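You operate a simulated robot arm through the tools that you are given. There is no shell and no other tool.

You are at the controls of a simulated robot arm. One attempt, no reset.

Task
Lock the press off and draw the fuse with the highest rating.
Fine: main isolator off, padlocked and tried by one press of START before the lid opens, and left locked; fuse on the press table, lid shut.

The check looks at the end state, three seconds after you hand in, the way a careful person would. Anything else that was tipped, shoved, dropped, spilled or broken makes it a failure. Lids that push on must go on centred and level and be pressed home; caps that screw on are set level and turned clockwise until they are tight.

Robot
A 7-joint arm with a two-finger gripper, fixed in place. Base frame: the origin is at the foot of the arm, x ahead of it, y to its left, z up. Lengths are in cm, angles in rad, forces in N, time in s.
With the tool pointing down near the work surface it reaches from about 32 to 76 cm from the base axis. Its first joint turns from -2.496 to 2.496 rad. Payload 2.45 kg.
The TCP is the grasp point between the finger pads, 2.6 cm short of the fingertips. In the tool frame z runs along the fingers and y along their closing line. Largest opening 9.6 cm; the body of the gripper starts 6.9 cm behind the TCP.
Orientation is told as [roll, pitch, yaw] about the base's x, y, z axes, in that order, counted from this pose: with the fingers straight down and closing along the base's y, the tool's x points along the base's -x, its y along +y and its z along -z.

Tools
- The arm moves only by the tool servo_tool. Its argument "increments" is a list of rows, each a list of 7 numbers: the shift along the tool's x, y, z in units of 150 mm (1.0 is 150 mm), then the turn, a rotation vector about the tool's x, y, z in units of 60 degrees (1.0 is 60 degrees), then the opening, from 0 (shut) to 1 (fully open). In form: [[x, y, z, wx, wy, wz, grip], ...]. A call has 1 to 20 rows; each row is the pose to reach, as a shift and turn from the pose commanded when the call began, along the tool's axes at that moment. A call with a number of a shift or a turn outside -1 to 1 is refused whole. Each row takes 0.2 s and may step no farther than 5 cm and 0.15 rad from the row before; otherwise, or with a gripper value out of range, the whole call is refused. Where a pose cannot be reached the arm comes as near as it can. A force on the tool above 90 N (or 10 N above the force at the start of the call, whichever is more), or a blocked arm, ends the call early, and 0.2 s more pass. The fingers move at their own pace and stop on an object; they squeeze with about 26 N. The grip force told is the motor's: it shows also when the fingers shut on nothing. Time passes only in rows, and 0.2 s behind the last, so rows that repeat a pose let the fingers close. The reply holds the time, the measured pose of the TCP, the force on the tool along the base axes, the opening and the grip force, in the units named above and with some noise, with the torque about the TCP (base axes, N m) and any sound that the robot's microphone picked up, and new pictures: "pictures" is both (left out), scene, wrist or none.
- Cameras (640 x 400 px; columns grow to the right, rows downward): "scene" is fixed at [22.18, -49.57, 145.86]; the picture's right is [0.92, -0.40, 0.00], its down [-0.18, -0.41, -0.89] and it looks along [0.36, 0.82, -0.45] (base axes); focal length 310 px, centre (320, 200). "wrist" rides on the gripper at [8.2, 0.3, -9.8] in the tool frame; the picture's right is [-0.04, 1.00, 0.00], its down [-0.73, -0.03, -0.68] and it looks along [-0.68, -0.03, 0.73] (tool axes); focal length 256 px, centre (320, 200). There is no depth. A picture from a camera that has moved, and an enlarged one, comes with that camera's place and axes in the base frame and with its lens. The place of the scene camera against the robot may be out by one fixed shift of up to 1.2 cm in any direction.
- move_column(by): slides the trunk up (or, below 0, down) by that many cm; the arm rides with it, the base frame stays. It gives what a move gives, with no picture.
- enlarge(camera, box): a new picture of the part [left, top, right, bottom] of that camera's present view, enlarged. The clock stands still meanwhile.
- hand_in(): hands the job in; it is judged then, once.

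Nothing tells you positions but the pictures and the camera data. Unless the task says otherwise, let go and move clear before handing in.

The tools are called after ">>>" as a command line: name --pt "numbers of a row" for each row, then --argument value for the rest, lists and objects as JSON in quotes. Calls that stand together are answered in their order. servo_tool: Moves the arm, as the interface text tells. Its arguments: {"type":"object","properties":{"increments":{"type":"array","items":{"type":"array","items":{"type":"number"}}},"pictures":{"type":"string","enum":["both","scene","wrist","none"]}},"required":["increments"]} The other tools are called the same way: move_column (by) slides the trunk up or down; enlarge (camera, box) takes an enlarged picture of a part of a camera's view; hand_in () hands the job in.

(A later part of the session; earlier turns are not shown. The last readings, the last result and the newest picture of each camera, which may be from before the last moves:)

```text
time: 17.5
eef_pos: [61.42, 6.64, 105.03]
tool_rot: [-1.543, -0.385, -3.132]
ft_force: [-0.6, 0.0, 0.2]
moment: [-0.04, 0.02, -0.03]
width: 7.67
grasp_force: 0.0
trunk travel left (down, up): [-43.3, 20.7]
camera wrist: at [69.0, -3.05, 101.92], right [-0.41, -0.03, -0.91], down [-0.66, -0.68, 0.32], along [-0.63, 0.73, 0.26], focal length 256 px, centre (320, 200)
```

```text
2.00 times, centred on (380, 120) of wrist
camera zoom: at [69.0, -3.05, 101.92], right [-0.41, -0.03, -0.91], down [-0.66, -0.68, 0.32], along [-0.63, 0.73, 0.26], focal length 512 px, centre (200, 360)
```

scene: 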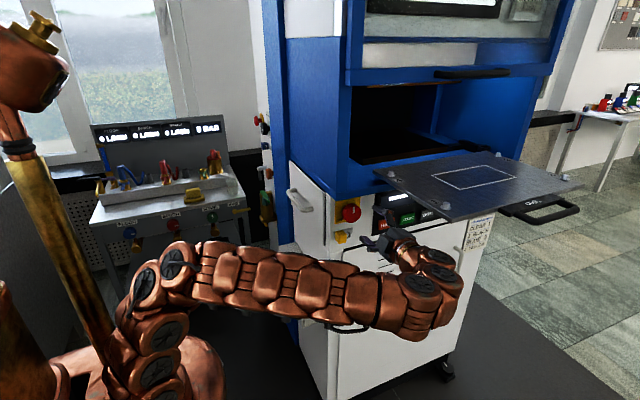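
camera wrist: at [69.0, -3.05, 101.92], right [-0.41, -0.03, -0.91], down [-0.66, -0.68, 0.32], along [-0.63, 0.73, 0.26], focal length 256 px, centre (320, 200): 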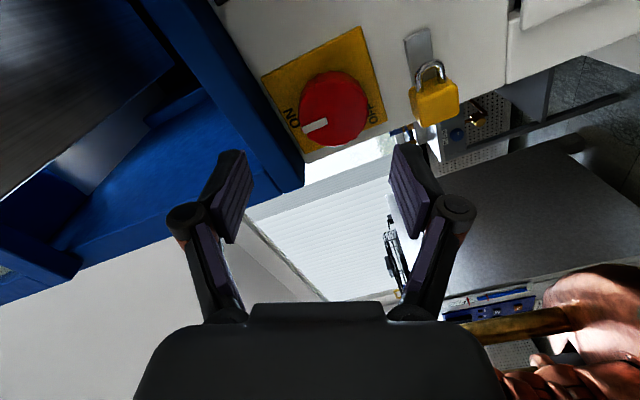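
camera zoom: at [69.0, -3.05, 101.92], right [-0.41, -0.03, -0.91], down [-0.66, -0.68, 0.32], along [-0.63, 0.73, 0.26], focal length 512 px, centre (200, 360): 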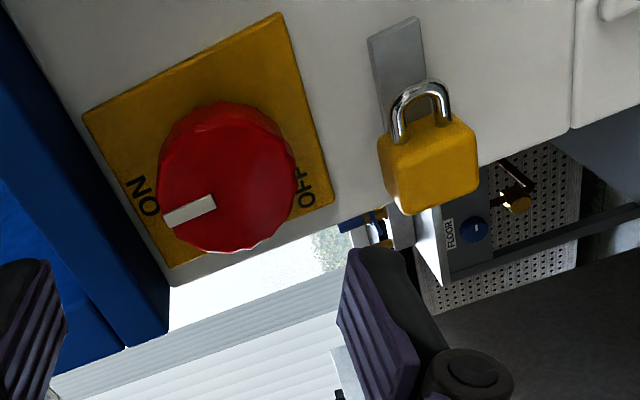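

The pointer now sits at 12 o'clock beside ON and the display shows a dash. I'll rotate the camera round for a clear look at the display.

>>> servo_tool --pt "0 0 -0.02 0 0 0.125 0.8" --pt "0 0 -0.04 0 0 0.25 0.8" --pt "0 0 -0.06 0 0 0.375 0.8" --pt "0 0 -0.08 0 0 0.5 0.8" --pt "0 0 -0.1 0 0 0.625 0.8" --pt "0 0 -0.12 0 0 0.75 0.8" --pt "0 0 -0.14 0 0 0.875 0.8" --pt "0 0 -0.16 0 0 1.0 0.8"

>>> enlarge --camera "wrist" --box '[0, 0, 320, 200]'

>>> enlarge --camera "wrist" --box '[220, 0, 420, 160]'

```text
time: 19.3
eef_pos: [61.52, 4.34, 105.0]
tool_rot: [-1.383, -1.43, 2.977]
ft_force: [-0.5, 0.2, -0.2]
moment: [0.0, 0.0, 0.03]
width: 7.67
grasp_force: 0.0
trunk travel left (down, up): [-43.3, 20.7]
camera wrist: at [62.45, -5.62, 97.17], right [-1.0, -0.02, -0.09], down [-0.06, -0.66, 0.75], along [-0.08, 0.75, 0.66], focal length 256 px, centre (320, 200)
```

scene: 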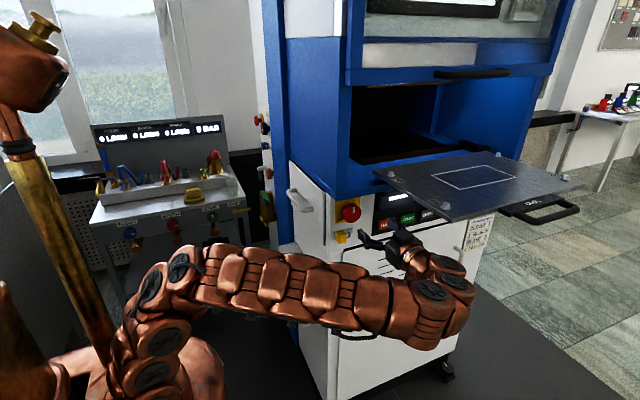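
wrist: 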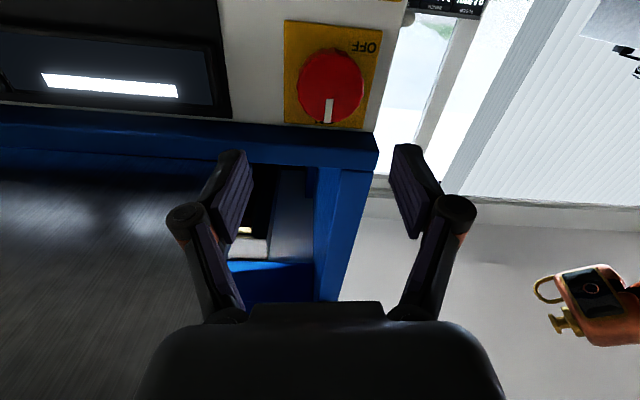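

```text
2.00 times, centred on (160, 100) of wrist
camera zoom: at [62.45, -5.62, 97.17], right [-1.0, -0.02, -0.09], down [-0.06, -0.66, 0.75], along [-0.08, 0.75, 0.66], focal length 512 px, centre (640, 400)
```

zoom: 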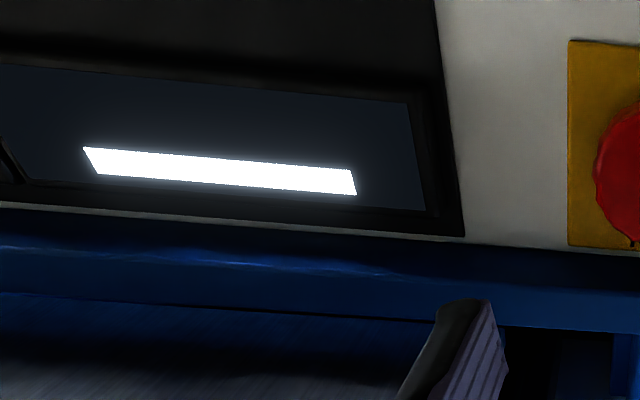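

```text
2.50 times, centred on (320, 80) of wrist
camera zoom: at [62.45, -5.62, 97.17], right [-1.0, -0.02, -0.09], down [-0.06, -0.66, 0.75], along [-0.08, 0.75, 0.66], focal length 640 px, centre (320, 500)
```

zoom: 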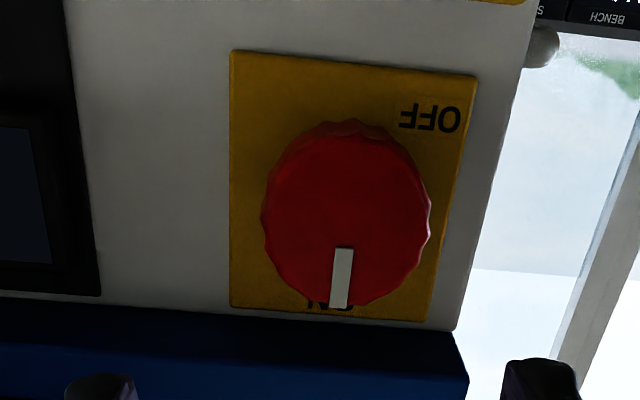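

The display now shows only a dash, so power is cut, but the pointer is not at OFF. I'll re-grip from the other rotational end (camera above) to continue counter-clockwise.

>>> servo_tool --pt "0 0 0 0 0 0.125 0.8" --pt "0 0 0 0 0 0.25 0.8" --pt "0 0 0 0 0 0.375 0.8" --pt "0 0 0 0 0 0.5 0.8" --pt "0 0 0 0 0 0.625 0.8" --pt "0 0 0 0 0 0.75 0.8" --pt "0 0 0 0 0 0.875 0.8" --pt "0 0 0 0 0 1.0 0.8" --pictures "none"

>>> servo_tool --pt "0 0 0 0 0 0.125 0.8" --pt "0 0 0 0 0 0.25 0.8" --pt "0 0 0 0 0 0.375 0.8" --pt "0 0 0 0 0 0.5 0.8" --pt "0 0 0 0 0 0.625 0.8" --pt "0 0 0 0 0 0.75 0.8" --pt "0 0 0 0 0 0.875 0.8" --pt "0 0 0 0 0 1.0 0.8"

```text
time: 21.1
eef_pos: [61.25, 4.46, 104.98]
tool_rot: [1.538, -0.657, 0.04]
ft_force: [0.2, 0.6, 0.2]
moment: [-0.01, 0.0, 0.02]
width: 7.66
grasp_force: 0.1
trunk travel left (down, up): [-43.3, 20.7]
```

```text
time: 22.9
eef_pos: [61.47, 4.41, 104.91]
tool_rot: [1.543, 0.39, 0.012]
ft_force: [-0.4, 0.0, -0.2]
moment: [0.0, -0.03, -0.02]
width: 7.68
grasp_force: 0.0
trunk travel left (down, up): [-43.3, 20.7]
camera wrist: at [54.28, -5.5, 108.67], right [0.42, 0.03, 0.91], down [0.68, -0.67, -0.29], along [0.6, 0.74, -0.3], focal length 256 px, centre (320, 200)
```

scene: 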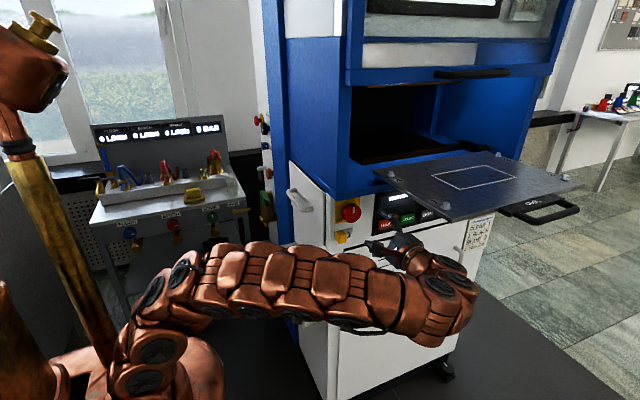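
wrist: 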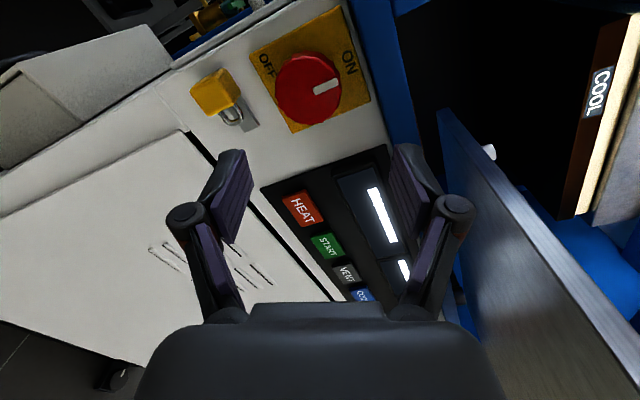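

>>> servo_tool --pt "0 0 0 0 0 0.125 0.8" --pt "0 0 0 0 0 0.25 0.8" --pt "0 0 0 0 0 0.375 0.8" --pt "0 0 0 0 0 0.5 0.8" --pt "0 0 0 0 0 0.625 0.8" --pt "0 0 0 0 0 0.75 0.8" --pt "0 0 0 0 0 0.875 0.8" --pt "0 0 0 0 0 1.0 0.8"

>>> enlarge --camera "wrist" --box '[150, 80, 390, 230]'

```text
time: 24.7
eef_pos: [61.46, 4.25, 105.07]
tool_rot: [1.377, 1.433, -0.172]
ft_force: [0.2, 0.4, -0.4]
moment: [0.0, -0.03, 0.0]
width: 7.68
grasp_force: 0.0
trunk travel left (down, up): [-43.3, 20.7]
camera wrist: at [60.86, -5.25, 113.48], right [1.0, 0.02, 0.1], down [0.08, -0.7, -0.71], along [0.05, 0.72, -0.7], focal length 256 px, centre (320, 200)
```

scene: 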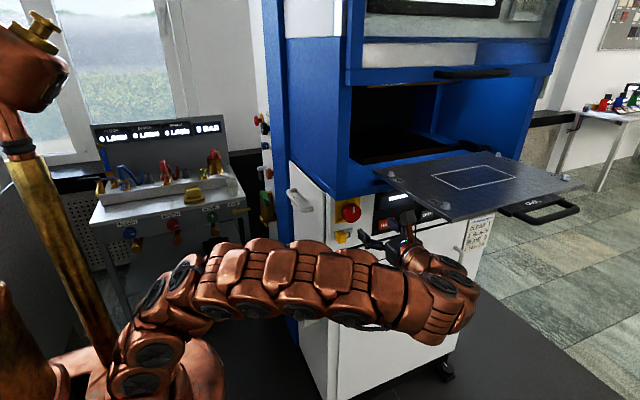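
wrist: 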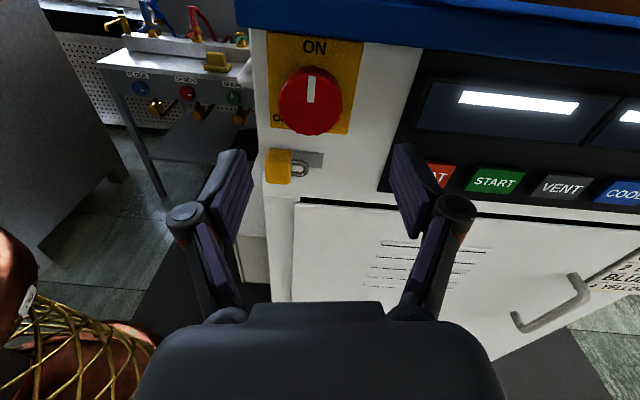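

```text
2.67 times, centred on (270, 155) of wrist
camera zoom: at [60.86, -5.25, 113.48], right [1.0, 0.02, 0.1], down [0.08, -0.7, -0.71], along [0.05, 0.72, -0.7], focal length 683 px, centre (453, 320)
```

zoom: 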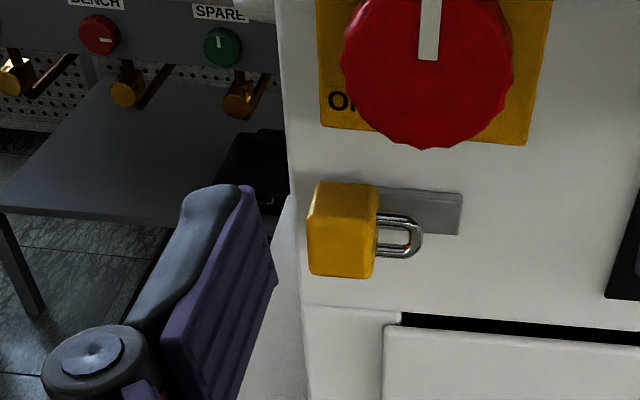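

>>> servo_tool --pt "-0.02 -0.02 0.13 -0.01 0.012 0 0.85" --pt "-0.047 -0.058 0.26 -0.02 0.025 0 0.85" --pt "-0.047 -0.058 0.4 -0.02 0.025 0 0.85" --pt "-0.047 -0.058 0.4 -0.02 0.025 0 0.85" --pictures "wrist"

```text
time: 25.7
eef_pos: [60.58, 10.21, 103.99]
tool_rot: [1.592, 1.433, 0.026]
ft_force: [0.3, 0.5, -1.1]
moment: [0.02, -0.01, -0.01]
width: 8.19
grasp_force: 0.0
trunk travel left (down, up): [-43.3, 20.7]
camera wrist: at [59.88, 0.43, 112.14], right [1.0, 0.0, 0.1], down [0.07, -0.68, -0.73], along [0.06, 0.74, -0.67], focal length 256 px, centre (320, 200)
```

wrist: 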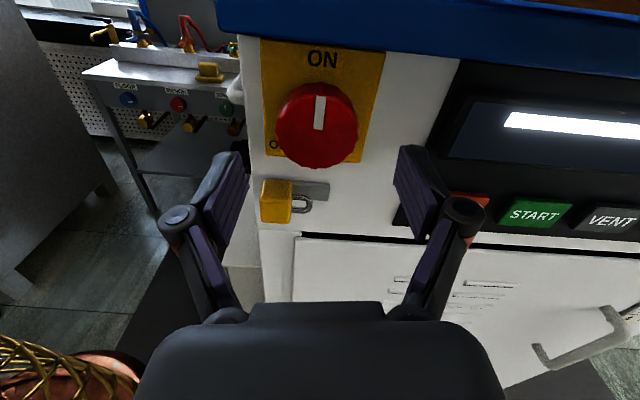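

>>> servo_tool --pt "0 0 0.14 0 0 0 0.85" --pt "0 0 0.28 0 0 0 0.85" --pt "0 0 0.375 0 0 0 0.85" --pt "0 0 0.375 0 0 0 0.6" --pt "0 0 0.375 0 0 0 0.4" --pt "0 0 0.375 0 0 0 0.4" --pt "0 0 0.375 0 0 0 0.4" --pictures "wrist"

```text
time: 27.3
eef_pos: [60.52, 15.98, 104.17]
tool_rot: [1.589, 1.435, 0.024]
ft_force: [-5.0, -1.4, -3.2]
moment: [0.3, 0.05, 0.32]
width: 5.25
grasp_force: 45.4
trunk travel left (down, up): [-43.3, 20.7]
camera wrist: at [59.7, 6.13, 112.17], right [1.0, 0.0, 0.1], down [0.07, -0.68, -0.73], along [0.06, 0.74, -0.67], focal length 256 px, centre (320, 200)
```

wrist: 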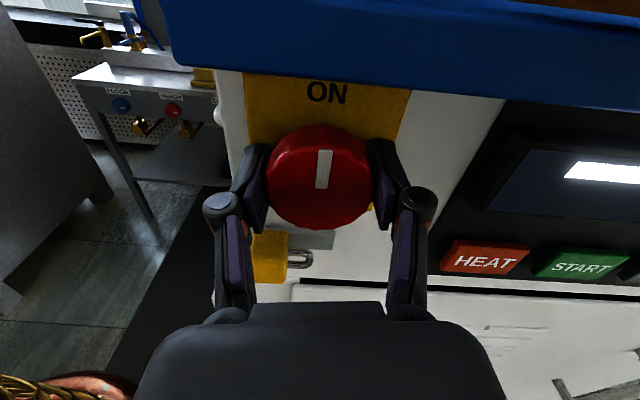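

Gripped with little side load. I'll turn counter-clockwise in small steps.

>>> servo_tool --pt "0 0 0 0 0 -0.08 0.4" --pt "0 0 0 0 0 -0.16 0.4" --pt "0 0 0 0 0 -0.24 0.4" --pt "0 0 0 0 0 -0.32 0.4" --pictures "both"

>>> enlarge --camera "scene" --box '[300, 180, 460, 260]'

```text
time: 28.3
eef_pos: [60.52, 16.06, 104.0]
tool_rot: [1.576, 1.098, 0.011]
ft_force: [-18.3, 1.5, -3.2]
moment: [0.23, 0.97, 0.4]
width: 5.25
grasp_force: 45.3
trunk travel left (down, up): [-43.3, 20.7]
camera wrist: at [57.04, 6.16, 111.47], right [0.91, 0.0, 0.42], down [0.31, -0.68, -0.67], along [0.28, 0.74, -0.61], focal length 256 px, centre (320, 200)
```

scene: 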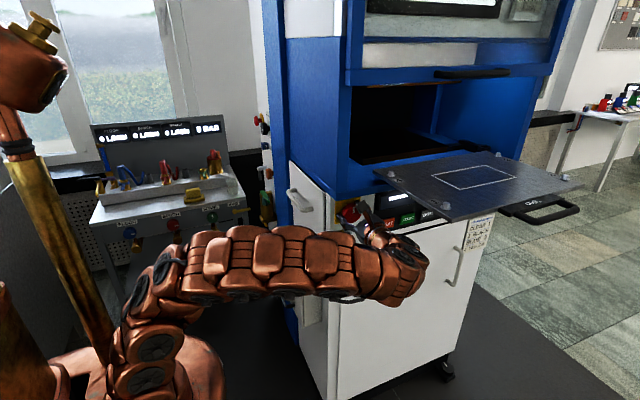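
wrist: 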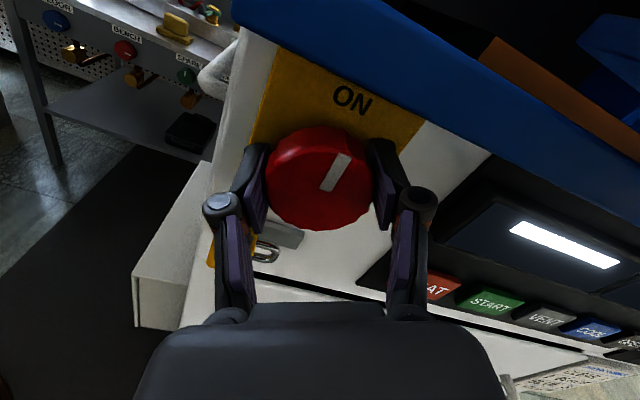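

```text
4.00 times, centred on (380, 220) of scene
camera zoom: at [22.18, -49.57, 145.86], right [0.92, -0.4, 0.0], down [-0.18, -0.41, -0.89], along [0.36, 0.82, -0.45], focal length 1240 px, centre (80, 120)
```

zoom: 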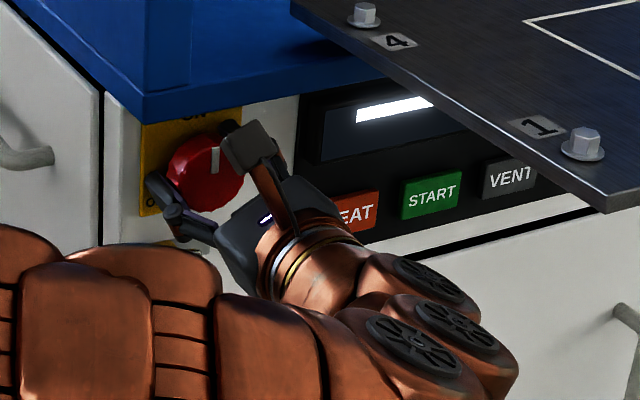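

The knob is at its counter-clockwise stop (12 o'clock) and the displays are dead, so this end is the off end. I'll release, back off and look for where the padlock goes.

>>> servo_tool --pt "0 0 0 0 0 0.1 0.4" --pt "0 0 0 0 0 0.2 0.4" --pt "0 0 0 0 0 0.2 0.85" --pt "0 0 0 0 0 0.2 0.85" --pt "0 0 -0.15 0 0 0.2 0.85" --pt "0 0 -0.3 0 0 0.2 0.85" --pt "0 0 -0.45 0 0 0.2 0.85" --pictures "wrist"

>>> enlarge --camera "wrist" --box '[230, 30, 410, 230]'

>>> enlarge --camera "scene" --box '[310, 190, 390, 250]'

```text
time: 29.9
eef_pos: [60.72, 9.28, 104.12]
tool_rot: [1.579, 1.308, 0.011]
ft_force: [0.0, 0.8, -0.1]
moment: [-0.01, 0.02, -0.02]
width: 8.15
grasp_force: 0.1
trunk travel left (down, up): [-43.3, 20.7]
camera wrist: at [58.88, -0.54, 112.03], right [0.98, 0.0, 0.22], down [0.16, -0.68, -0.72], along [0.15, 0.74, -0.66], focal length 256 px, centre (320, 200)
```

wrist: 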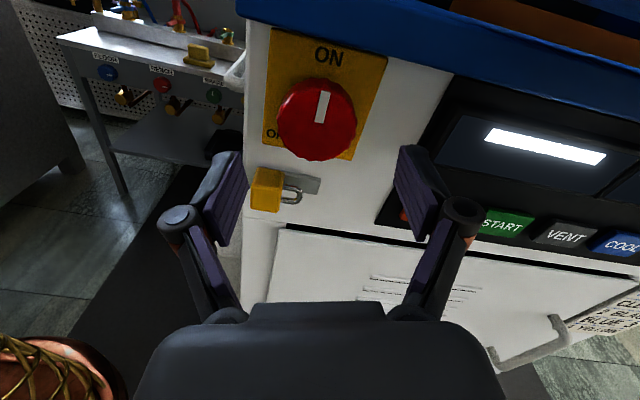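

```text
2.00 times, centred on (320, 130) of wrist
camera zoom: at [58.88, -0.54, 112.03], right [0.98, 0.0, 0.22], down [0.16, -0.68, -0.72], along [0.15, 0.74, -0.66], focal length 512 px, centre (320, 340)
```

zoom: 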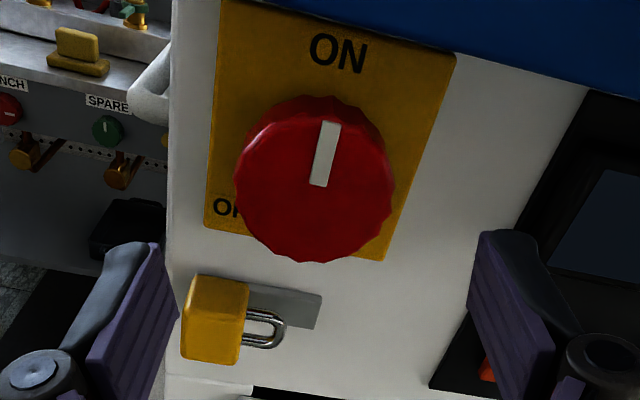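

```text
6.67 times, centred on (350, 220) of scene
camera zoom: at [22.18, -49.57, 145.86], right [0.92, -0.4, 0.0], down [-0.18, -0.41, -0.89], along [0.36, 0.82, -0.45], focal length 2066 px, centre (120, 67)
```

zoom: 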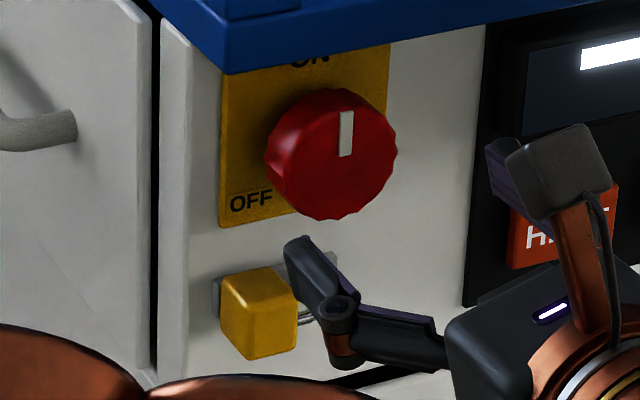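

>>> servo_tool --pt "-0.14 -0.09 0 0 0 0.083 1" --pt "-0.28 -0.177 0.05 0 0 0.167 1" --pt "-0.419 -0.265 0.147 0 0 0.25 1" --pt "-0.419 -0.265 0.147 0 0 0.25 1" --pictures "wrist"

>>> enlarge --camera "wrist" --box '[240, 90, 400, 190]'

>>> enlarge --camera "wrist" --box '[260, 0, 420, 100]'

```text
time: 30.9
eef_pos: [58.31, 11.38, 96.98]
tool_rot: [2.784, 1.568, 1.217]
ft_force: [0.7, 0.0, 0.1]
moment: [0.03, 0.02, 0.0]
width: 9.59
grasp_force: 0.0
trunk travel left (down, up): [-43.3, 20.7]
camera wrist: at [58.68, 1.55, 105.04], right [1.0, 0.0, -0.04], down [-0.03, -0.68, -0.74], along [-0.03, 0.74, -0.68], focal length 256 px, centre (320, 200)
```

wrist: 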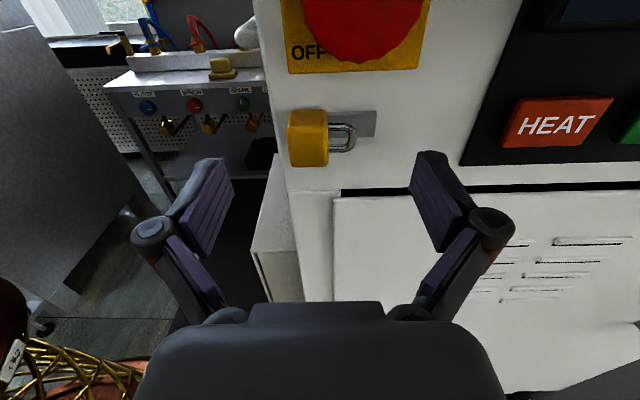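

```text
4.00 times, centred on (320, 140) of wrist
camera zoom: at [58.68, 1.55, 105.04], right [1.0, 0.0, -0.04], down [-0.03, -0.68, -0.74], along [-0.03, 0.74, -0.68], focal length 1024 px, centre (320, 440)
```

zoom: 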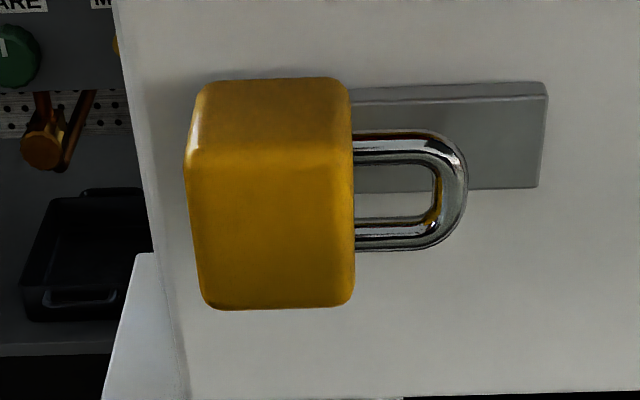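

```text
4.00 times, centred on (340, 50) of wrist
camera zoom: at [58.68, 1.55, 105.04], right [1.0, 0.0, -0.04], down [-0.03, -0.68, -0.74], along [-0.03, 0.74, -0.68], focal length 1024 px, centre (240, 800)
```

zoom: 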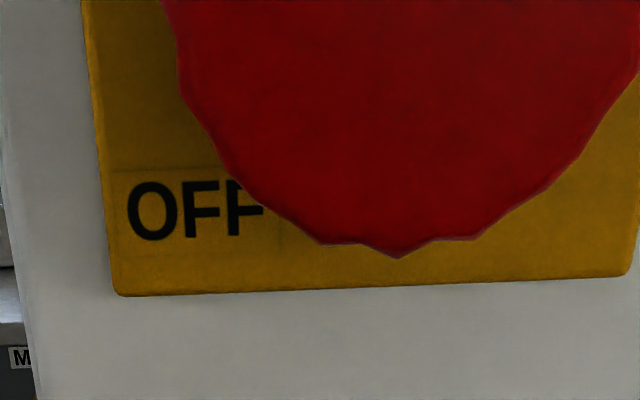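

The padlock seems to stand about 2 cm proud of the grey plate. I want a side-on look along +x to see what holds it, so I'll back off and swing left.

>>> servo_tool --pt "0 0 -0.1 0 0 -0.125 1" --pt "0 0 -0.2 0 0 -0.25 1" --pt "0 0 -0.3 0 0 -0.375 1" --pt "0 0 -0.4 0 0 -0.5 1" --pt "0 0 -0.5 0 0 -0.625 1" --pt "0 0 -0.5 0 0 -0.75 1" --pt "0 0 -0.5 0 0 -0.875 1" --pt "0 0 -0.5 0 0 -1 1" --pictures "none"

>>> servo_tool --pt "0 0 0 0 0 -0.125 1" --pt "0 0 0 0 0 -0.25 1" --pt "0 0 0 0 0 -0.375 1" --pt "0 0 0 0 0 -0.5 1" --pictures "wrist"

```text
time: 32.7
eef_pos: [58.36, 4.03, 96.93]
tool_rot: [1.575, 0.52, 0.006]
ft_force: [-0.8, -0.2, 0.4]
moment: [-0.03, -0.03, 0.01]
width: 9.61
grasp_force: 0.0
trunk travel left (down, up): [-43.3, 20.7]
```

```text
time: 33.7
eef_pos: [58.31, 3.95, 96.78]
tool_rot: [1.575, -0.003, 0.004]
ft_force: [-0.8, 0.7, 0.4]
moment: [-0.01, 0.0, 0.04]
width: 9.57
grasp_force: 0.0
trunk travel left (down, up): [-43.3, 20.7]
camera wrist: at [50.27, -5.98, 97.18], right [0.04, 0.0, 1.0], down [0.74, -0.68, -0.03], along [0.68, 0.74, -0.02], focal length 256 px, centre (320, 200)
```

wrist: 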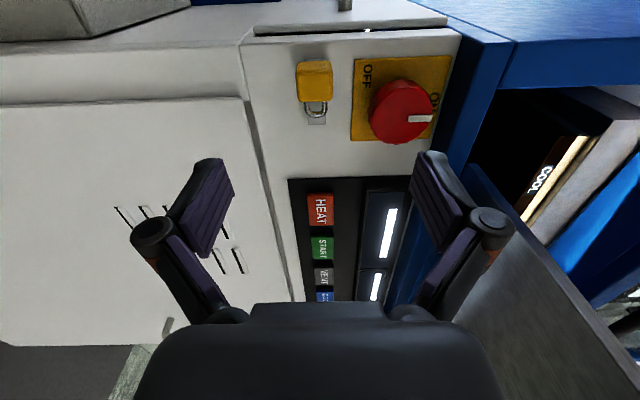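

>>> servo_tool --pt "0.2 0 0 0 -0.07 0 1" --pt "0.4 0 0 0 -0.14 0 1" --pt "0.6 0 0 0 -0.21 0 1" --pt "0.8 0 0.1 0 -0.28 0 1" --pt "0.82 0 0.25 0 -0.36 0 1" --pt "0.82 0 0.4 0 -0.45 0 1" --pt "0.82 0 0.55 0 -0.54 0 1" --pt "0.82 0 0.7 0 -0.63 0 1" --pt "0.82 0 0.85 0 -0.717 0 1"

>>> enlarge --camera "wrist" --box '[260, 60, 420, 160]'

```text
time: 35.7
eef_pos: [56.57, 14.05, 99.38]
tool_rot: [1.572, 0.001, -0.74]
ft_force: [-0.2, -0.1, -0.8]
moment: [0.0, 0.05, 0.02]
width: 9.58
grasp_force: 0.1
out of reach, approached as far as the arm can: row 6, 7, 8, 9
trunk travel left (down, up): [-43.3, 20.7]
camera wrist: at [43.92, 12.35, 99.7], right [0.03, -0.03, 1.0], down [0.08, -1.0, -0.03], along [1.0, 0.08, -0.03], focal length 256 px, centre (320, 200)
```

scene: 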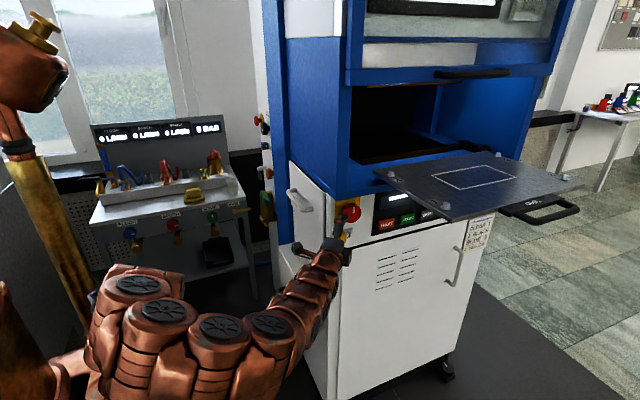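
wrist: 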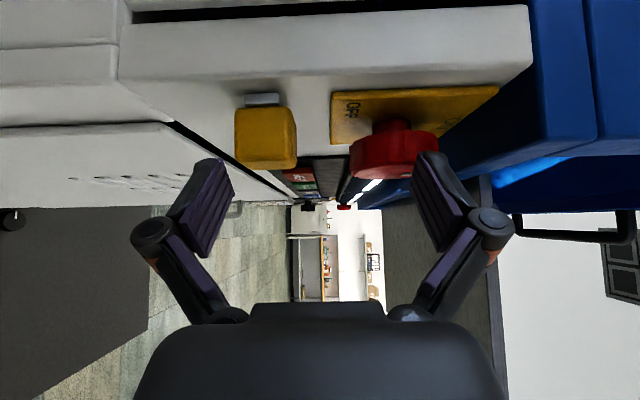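

```text
4.00 times, centred on (340, 110) of wrist
camera zoom: at [43.92, 12.35, 99.7], right [0.03, -0.03, 1.0], down [0.08, -1.0, -0.03], along [1.0, 0.08, -0.03], focal length 1024 px, centre (240, 560)
```

zoom: 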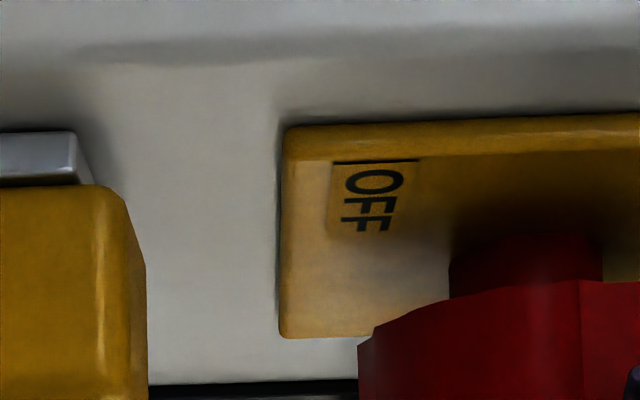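

>>> enlarge --camera "wrist" --box '[220, 80, 340, 180]'

>>> enlarge --camera "wrist" --box '[330, 80, 510, 200]'

>>> enlarge --camera "scene" --box '[300, 190, 400, 270]'

```text
4.00 times, centred on (280, 130) of wrist
camera zoom: at [43.92, 12.35, 99.7], right [0.03, -0.03, 1.0], down [0.08, -1.0, -0.03], along [1.0, 0.08, -0.03], focal length 1024 px, centre (480, 480)
```

zoom: 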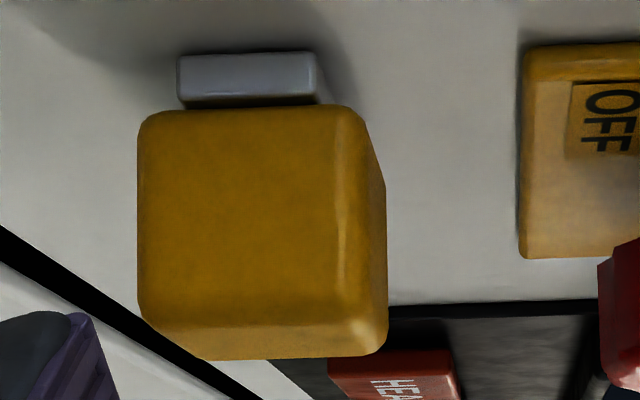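

```text
3.33 times, centred on (420, 140) of wrist
camera zoom: at [43.92, 12.35, 99.7], right [0.03, -0.03, 1.0], down [0.08, -1.0, -0.03], along [1.0, 0.08, -0.03], focal length 853 px, centre (-13, 400)
```

zoom: 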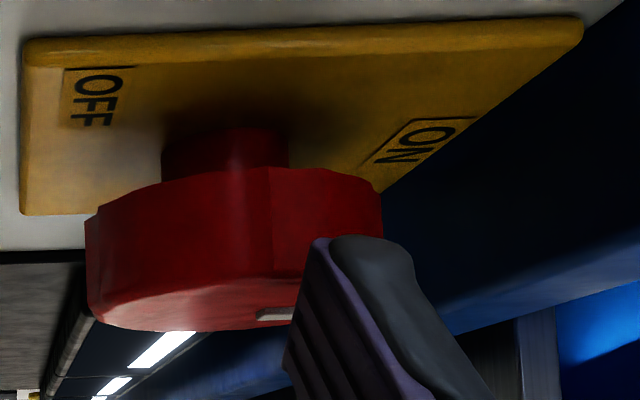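

```text
5.00 times, centred on (350, 230) of scene
camera zoom: at [22.18, -49.57, 145.86], right [0.92, -0.4, 0.0], down [-0.18, -0.41, -0.89], along [0.36, 0.82, -0.45], focal length 1550 px, centre (170, 50)
```

zoom: 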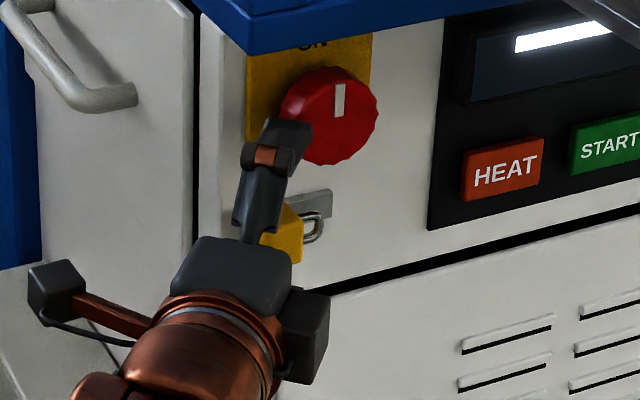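

The padlock is a 3 cm cube touching the plate (centre about (57.8, 16.5, 96.7)). The knob is a disc on a stem. The finger is close to the knob now, so I'll back out carefully along the tool axis.

>>> servo_tool --pt "0 0 -0.07 0 0 0 1" --pictures "none"

```text
time: 36.1
eef_pos: [56.46, 13.69, 100.43]
tool_rot: [1.602, 0.056, -0.753]
ft_force: [-0.1, -1.4, -1.3]
moment: [-0.08, 0.09, 0.04]
width: 9.61
grasp_force: 0.1
out of reach, approached as far as the arm can: row 1
trunk travel left (down, up): [-43.3, 20.7]
stopped in row 1: the force on the tool passed its limit at 138 N (the readings are from after the stop); the commanded pose is now the measured one
```

>>> enlarge --camera "scene" --box '[220, 160, 420, 320]'

>>> enlarge --camera "wrist" --box '[0, 0, 640, 400]'

```text
2.50 times, centred on (320, 240) of scene
camera zoom: at [22.18, -49.57, 145.86], right [0.92, -0.4, 0.0], down [-0.18, -0.41, -0.89], along [0.36, 0.82, -0.45], focal length 775 px, centre (320, 100)
```

zoom: 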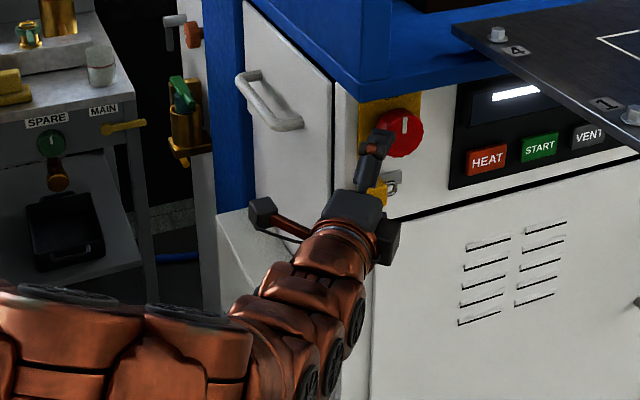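

```text
1.00 times, centred on (320, 200) of wrist (not enlarged: the box is as wide or as high as the picture)
camera zoom: at [43.8, 11.99, 100.93], right [0.05, -0.09, 0.99], down [0.07, -0.99, -0.09], along [1.0, 0.07, -0.04], focal length 256 px, centre (320, 200)
```

zoom: 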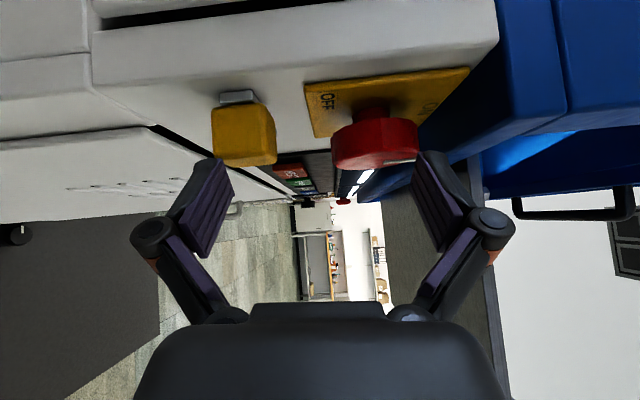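

The lower finger probably brushed the padlock's underside, though nothing looks displaced. I'll back off straight toward −y, slightly down, and straighten the yaw.

>>> servo_tool --pt "-0.045 -0.05 -0.049 0 0.03 0 1" --pt "-0.113 -0.1 -0.122 0 0.1 0 1" --pt "-0.191 -0.167 -0.186 0 0.2 0 1" --pt "-0.264 -0.2 -0.254 0 0.3 0 1" --pt "-0.342 -0.22 -0.318 0 0.41 0 1" --pt "-0.397 -0.233 -0.358 0 0.52 0 1" --pt "-0.397 -0.233 -0.358 0 0.62 0 1" --pt "-0.397 -0.233 -0.358 0 0.717 0 1"

>>> enlarge --camera "wrist" --box '[240, 20, 440, 160]'

```text
time: 37.9
eef_pos: [57.09, 5.8, 96.29]
tool_rot: [1.632, 0.021, -0.001]
ft_force: [-0.5, -0.3, -0.5]
moment: [0.0, -0.02, -0.05]
width: 9.58
grasp_force: 0.0
trunk travel left (down, up): [-43.3, 20.7]
camera wrist: at [48.85, -4.04, 96.26], right [0.06, -0.06, 1.0], down [0.73, -0.68, -0.09], along [0.68, 0.73, 0.0], focal length 256 px, centre (320, 200)
```

scene: 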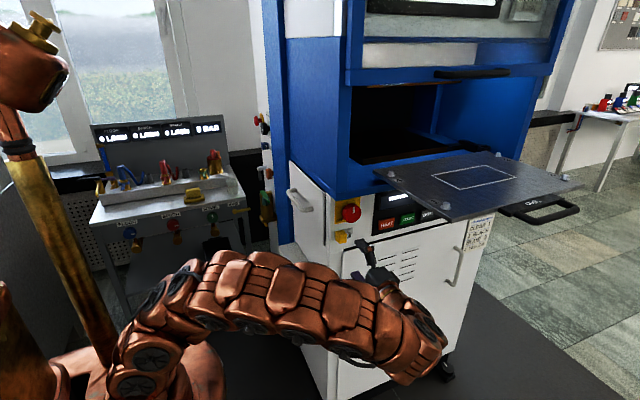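
wrist: 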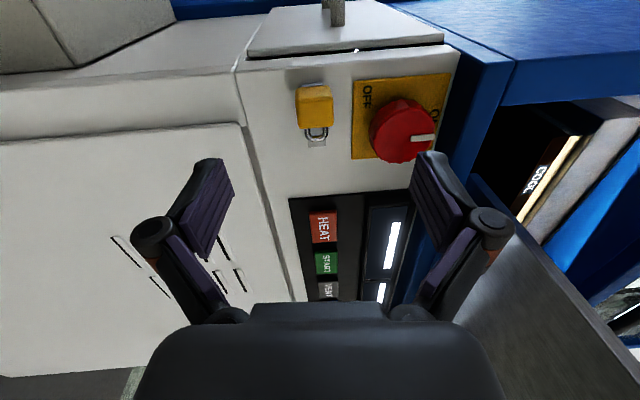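

```text
2.86 times, centred on (340, 90) of wrist
camera zoom: at [48.85, -4.04, 96.26], right [0.06, -0.06, 1.0], down [0.73, -0.68, -0.09], along [0.68, 0.73, 0.0], focal length 731 px, centre (263, 514)
```

zoom: 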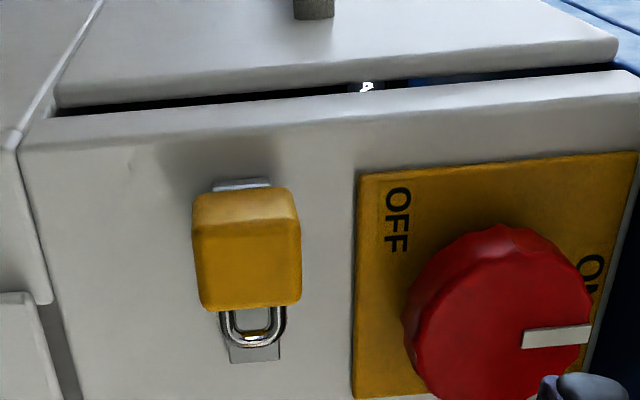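

The padlock hasn't moved. I'll level the tool and approach the padlock body with the fingers above and below it.

>>> servo_tool --pt "0 0 0.1 0.03 0 -0.01 0.7" --pt "-0.005 -0.01 0.2 0.058 0 -0.02 0.55" --pt "-0.007 -0.02 0.3 0.058 0 -0.02 0.52" --pt "-0.007 -0.02 0.36 0.058 0 -0.02 0.52" --pt "-0.007 -0.02 0.36 0.058 0 -0.02 0.52" --pictures "wrist"

>>> enlarge --camera "wrist" --box '[200, 60, 440, 240]'

```text
time: 39.1
eef_pos: [57.24, 11.25, 96.15]
tool_rot: [1.571, 0.001, -0.004]
ft_force: [-0.1, -0.5, -0.1]
moment: [0.0, 0.0, 0.01]
width: 4.97
grasp_force: 0.0
trunk travel left (down, up): [-43.3, 20.7]
camera wrist: at [49.0, 1.45, 96.6], right [0.04, 0.0, 1.0], down [0.73, -0.68, -0.03], along [0.68, 0.73, -0.03], focal length 256 px, centre (320, 200)
```

wrist: 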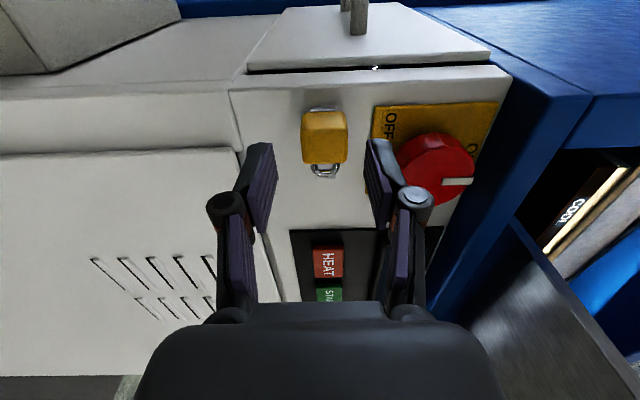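

```text
2.22 times, centred on (320, 150) of wrist
camera zoom: at [49.0, 1.45, 96.6], right [0.04, 0.0, 1.0], down [0.73, -0.68, -0.03], along [0.68, 0.73, -0.03], focal length 569 px, centre (320, 311)
```

zoom: 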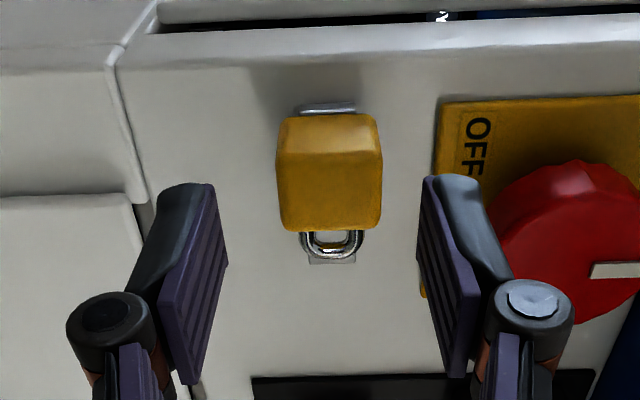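

>>> servo_tool --pt "0 0.027 0.1 0 0 0 0.52" --pt "0 0.027 0.2 0 0 0 0.52" --pt "0 0.027 0.255 0 0 0 0.52" --pt "0 0.027 0.255 0 0 0 0.4" --pt "0 0.027 0.255 0 0 0 0.25" --pt "0 0.027 0.255 0 0 0 0.25" --pt "0 0.027 0.255 0 0 0 0.25"

>>> enlarge --camera "wrist" --box '[240, 90, 400, 230]'

```text
time: 40.7
eef_pos: [57.27, 15.07, 96.69]
tool_rot: [1.571, 0.001, -0.005]
ft_force: [-1.5, -3.0, -13.6]
moment: [-0.36, 0.0, 0.13]
width: 3.26
grasp_force: 6.1
trunk travel left (down, up): [-43.3, 20.7]
camera wrist: at [49.03, 5.25, 96.99], right [0.04, 0.0, 1.0], down [0.73, -0.68, -0.03], along [0.68, 0.73, -0.03], focal length 256 px, centre (320, 200)
```

scene: 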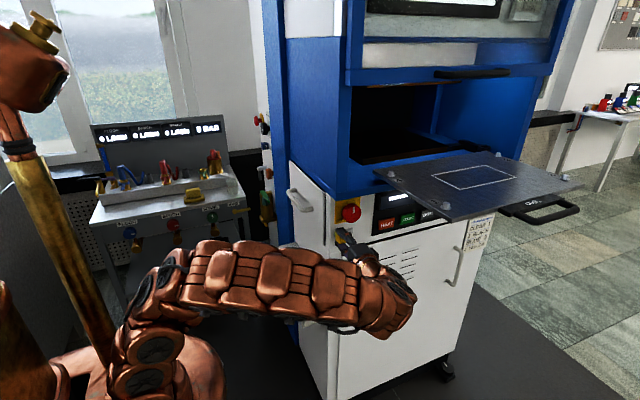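
wrist: 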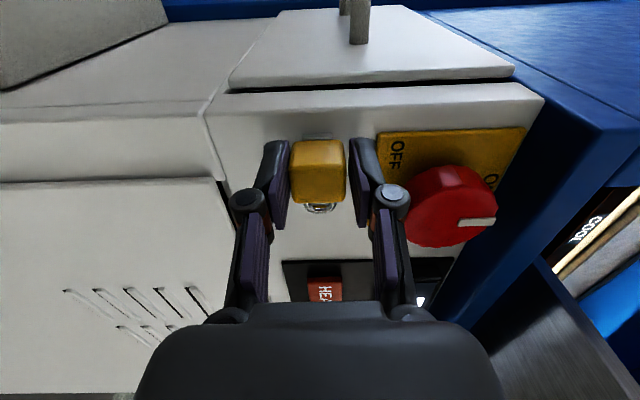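

```text
2.86 times, centred on (320, 160) of wrist
camera zoom: at [49.03, 5.25, 96.99], right [0.04, 0.0, 1.0], down [0.73, -0.68, -0.03], along [0.68, 0.73, -0.03], focal length 731 px, centre (320, 314)
```

zoom: 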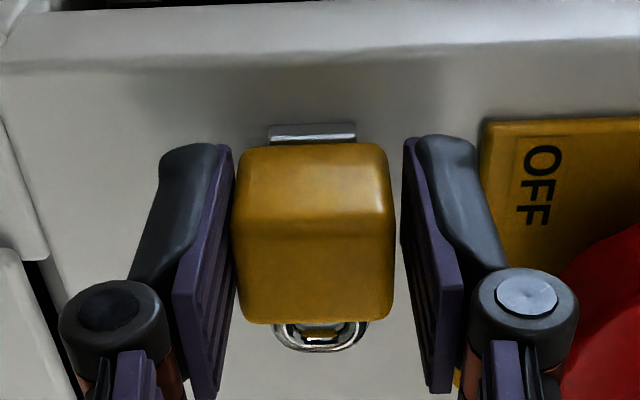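

>>> servo_tool --pt "0 -0.008 0 0 0 0 0.2" --pt "0 -0.015 0 0 0 0 0.2" --pt "0 -0.015 0 0 0 0 0.2" --pictures "none"

```text
time: 41.5
eef_pos: [57.39, 14.99, 96.48]
tool_rot: [1.571, 0.001, -0.002]
ft_force: [0.3, -3.4, -5.5]
moment: [-0.19, 0.08, 0.62]
width: 2.97
grasp_force: 45.3
trunk travel left (down, up): [-43.3, 20.7]
```

Gripped at 2.97 cm. I'll test gently which way the padlock gives, starting with a small pull outward.

>>> servo_tool --pt "0 0 -0.02 0 0 0 0.2" --pt "0 0 -0.04 0 0 0 0.2" --pictures "none"

```text
time: 42.1
eef_pos: [57.02, 14.67, 96.48]
tool_rot: [1.572, 0.0, 0.002]
ft_force: [3.7, 36.6, -1.7]
moment: [-0.04, -0.89, 0.03]
width: 2.98
grasp_force: 44.8
trunk travel left (down, up): [-43.3, 20.7]
```

>>> servo_tool --pt "0 0 0.02 0 0 0 0.2" --pt "0 0 0.035 0 0 0 0.2" --pt "-0.03 0 0.035 0 0 0 0.2" --pt "-0.05 0 0.035 0 0 0 0.2" --pictures "wrist"

```text
time: 43.1
eef_pos: [58.06, 14.78, 96.52]
tool_rot: [1.571, -0.001, -0.008]
ft_force: [-0.3, -22.0, -2.5]
moment: [-0.15, -0.03, -1.02]
width: 2.96
grasp_force: 45.3
trunk travel left (down, up): [-43.3, 20.7]
camera wrist: at [49.84, 4.93, 96.85], right [0.04, 0.0, 1.0], down [0.73, -0.69, -0.03], along [0.68, 0.73, -0.03], focal length 256 px, centre (320, 200)
```

wrist: 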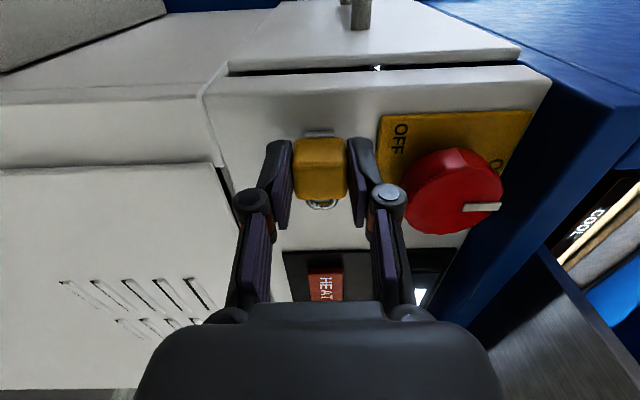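

The padlock slides freely along +x with almost no force, so it runs along the hasp. I'll push it on to the end while watching force and sound.

>>> servo_tool --pt "-0.02 0 -0.012 0 0 0 0.2" --pt "-0.05 0 -0.015 0 0 0 0.2" --pt "-0.08 0 -0.015 0 0 0 0.2" --pictures "wrist"

>>> enlarge --camera "wrist" --box '[240, 90, 400, 230]'

```text
time: 43.9
eef_pos: [59.2, 14.7, 96.53]
tool_rot: [1.573, 0.0, -0.004]
ft_force: [-2.2, -19.1, 2.7]
moment: [0.19, -0.1, -0.75]
width: 2.99
grasp_force: 45.4
trunk travel left (down, up): [-43.3, 20.7]
camera wrist: at [50.97, 4.91, 96.84], right [0.04, 0.0, 1.0], down [0.73, -0.68, -0.03], along [0.68, 0.73, -0.03], focal length 256 px, centre (320, 200)
```

wrist: 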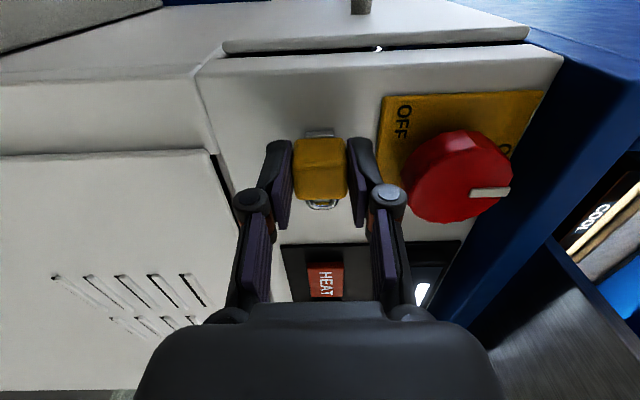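

```text
2.86 times, centred on (320, 160) of wrist
camera zoom: at [50.97, 4.91, 96.84], right [0.04, 0.0, 1.0], down [0.73, -0.68, -0.03], along [0.68, 0.73, -0.03], focal length 731 px, centre (320, 314)
```

zoom: 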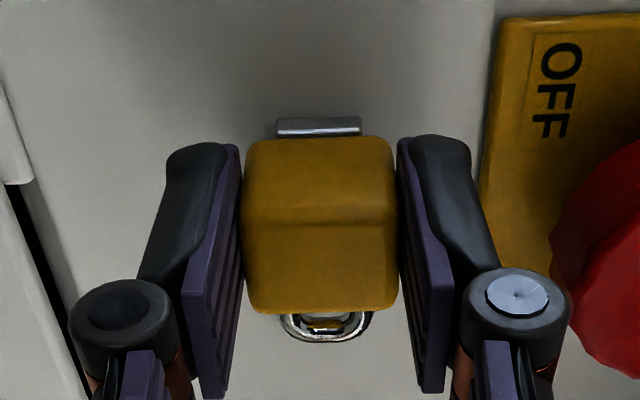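

>>> servo_tool --pt "-0.03 0 -0.015 0 0 0 0.2" --pt "-0.06 0 -0.015 0 0 0 0.2" --pt "-0.09 0 -0.015 0 0 0 0.2" --pictures "both"

>>> enlarge --camera "scene" --box '[310, 190, 410, 260]'

```text
time: 44.7
eef_pos: [60.45, 14.71, 96.4]
tool_rot: [1.571, 0.002, 0.0]
ft_force: [-1.6, 3.0, -0.1]
moment: [0.05, -0.36, 1.21]
width: 2.98
grasp_force: 45.1
trunk travel left (down, up): [-43.3, 20.7]
camera wrist: at [52.21, 4.87, 96.87], right [0.04, 0.0, 1.0], down [0.73, -0.68, -0.03], along [0.68, 0.73, -0.03], focal length 256 px, centre (320, 200)
```

scene: 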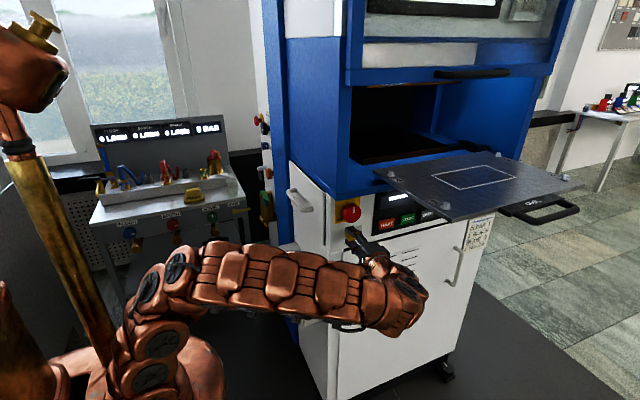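
wrist: 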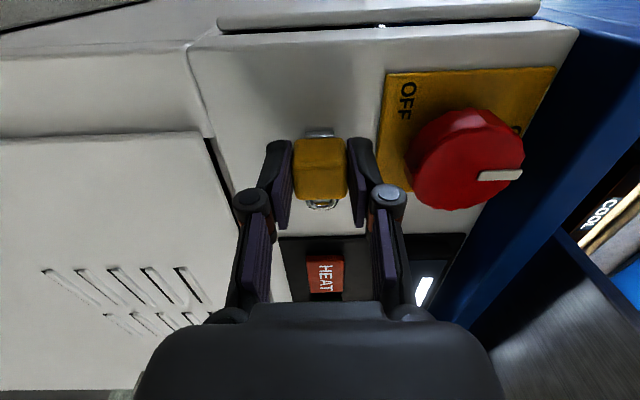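

```text
5.71 times, centred on (360, 225) of scene
camera zoom: at [22.18, -49.57, 145.86], right [0.92, -0.4, 0.0], down [-0.18, -0.41, -0.89], along [0.36, 0.82, -0.45], focal length 1771 px, centre (91, 57)
```

zoom: 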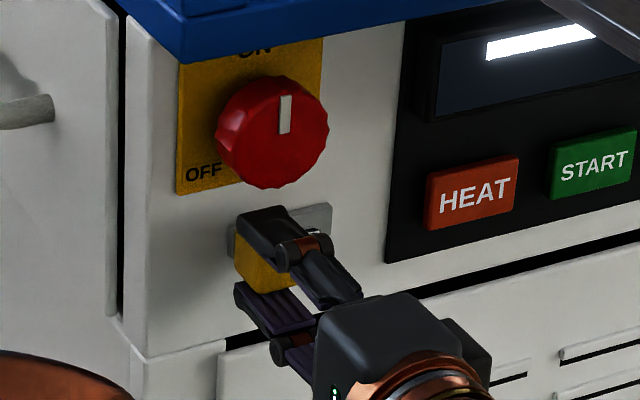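

>>> servo_tool --pt "-0.03 0 0 0 0 0 0.2" --pt "-0.06 0 0 0 0 0 0.2" --pt "-0.09 0 0 0 0 0 0.2" --pictures "none"

```text
time: 45.5
eef_pos: [62.06, 14.54, 96.48]
tool_rot: [1.57, 0.0, -0.009]
ft_force: [-5.3, 3.7, -5.2]
moment: [-0.14, -0.02, -0.34]
width: 3.0
grasp_force: 18.2
trunk travel left (down, up): [-43.3, 20.7]
```

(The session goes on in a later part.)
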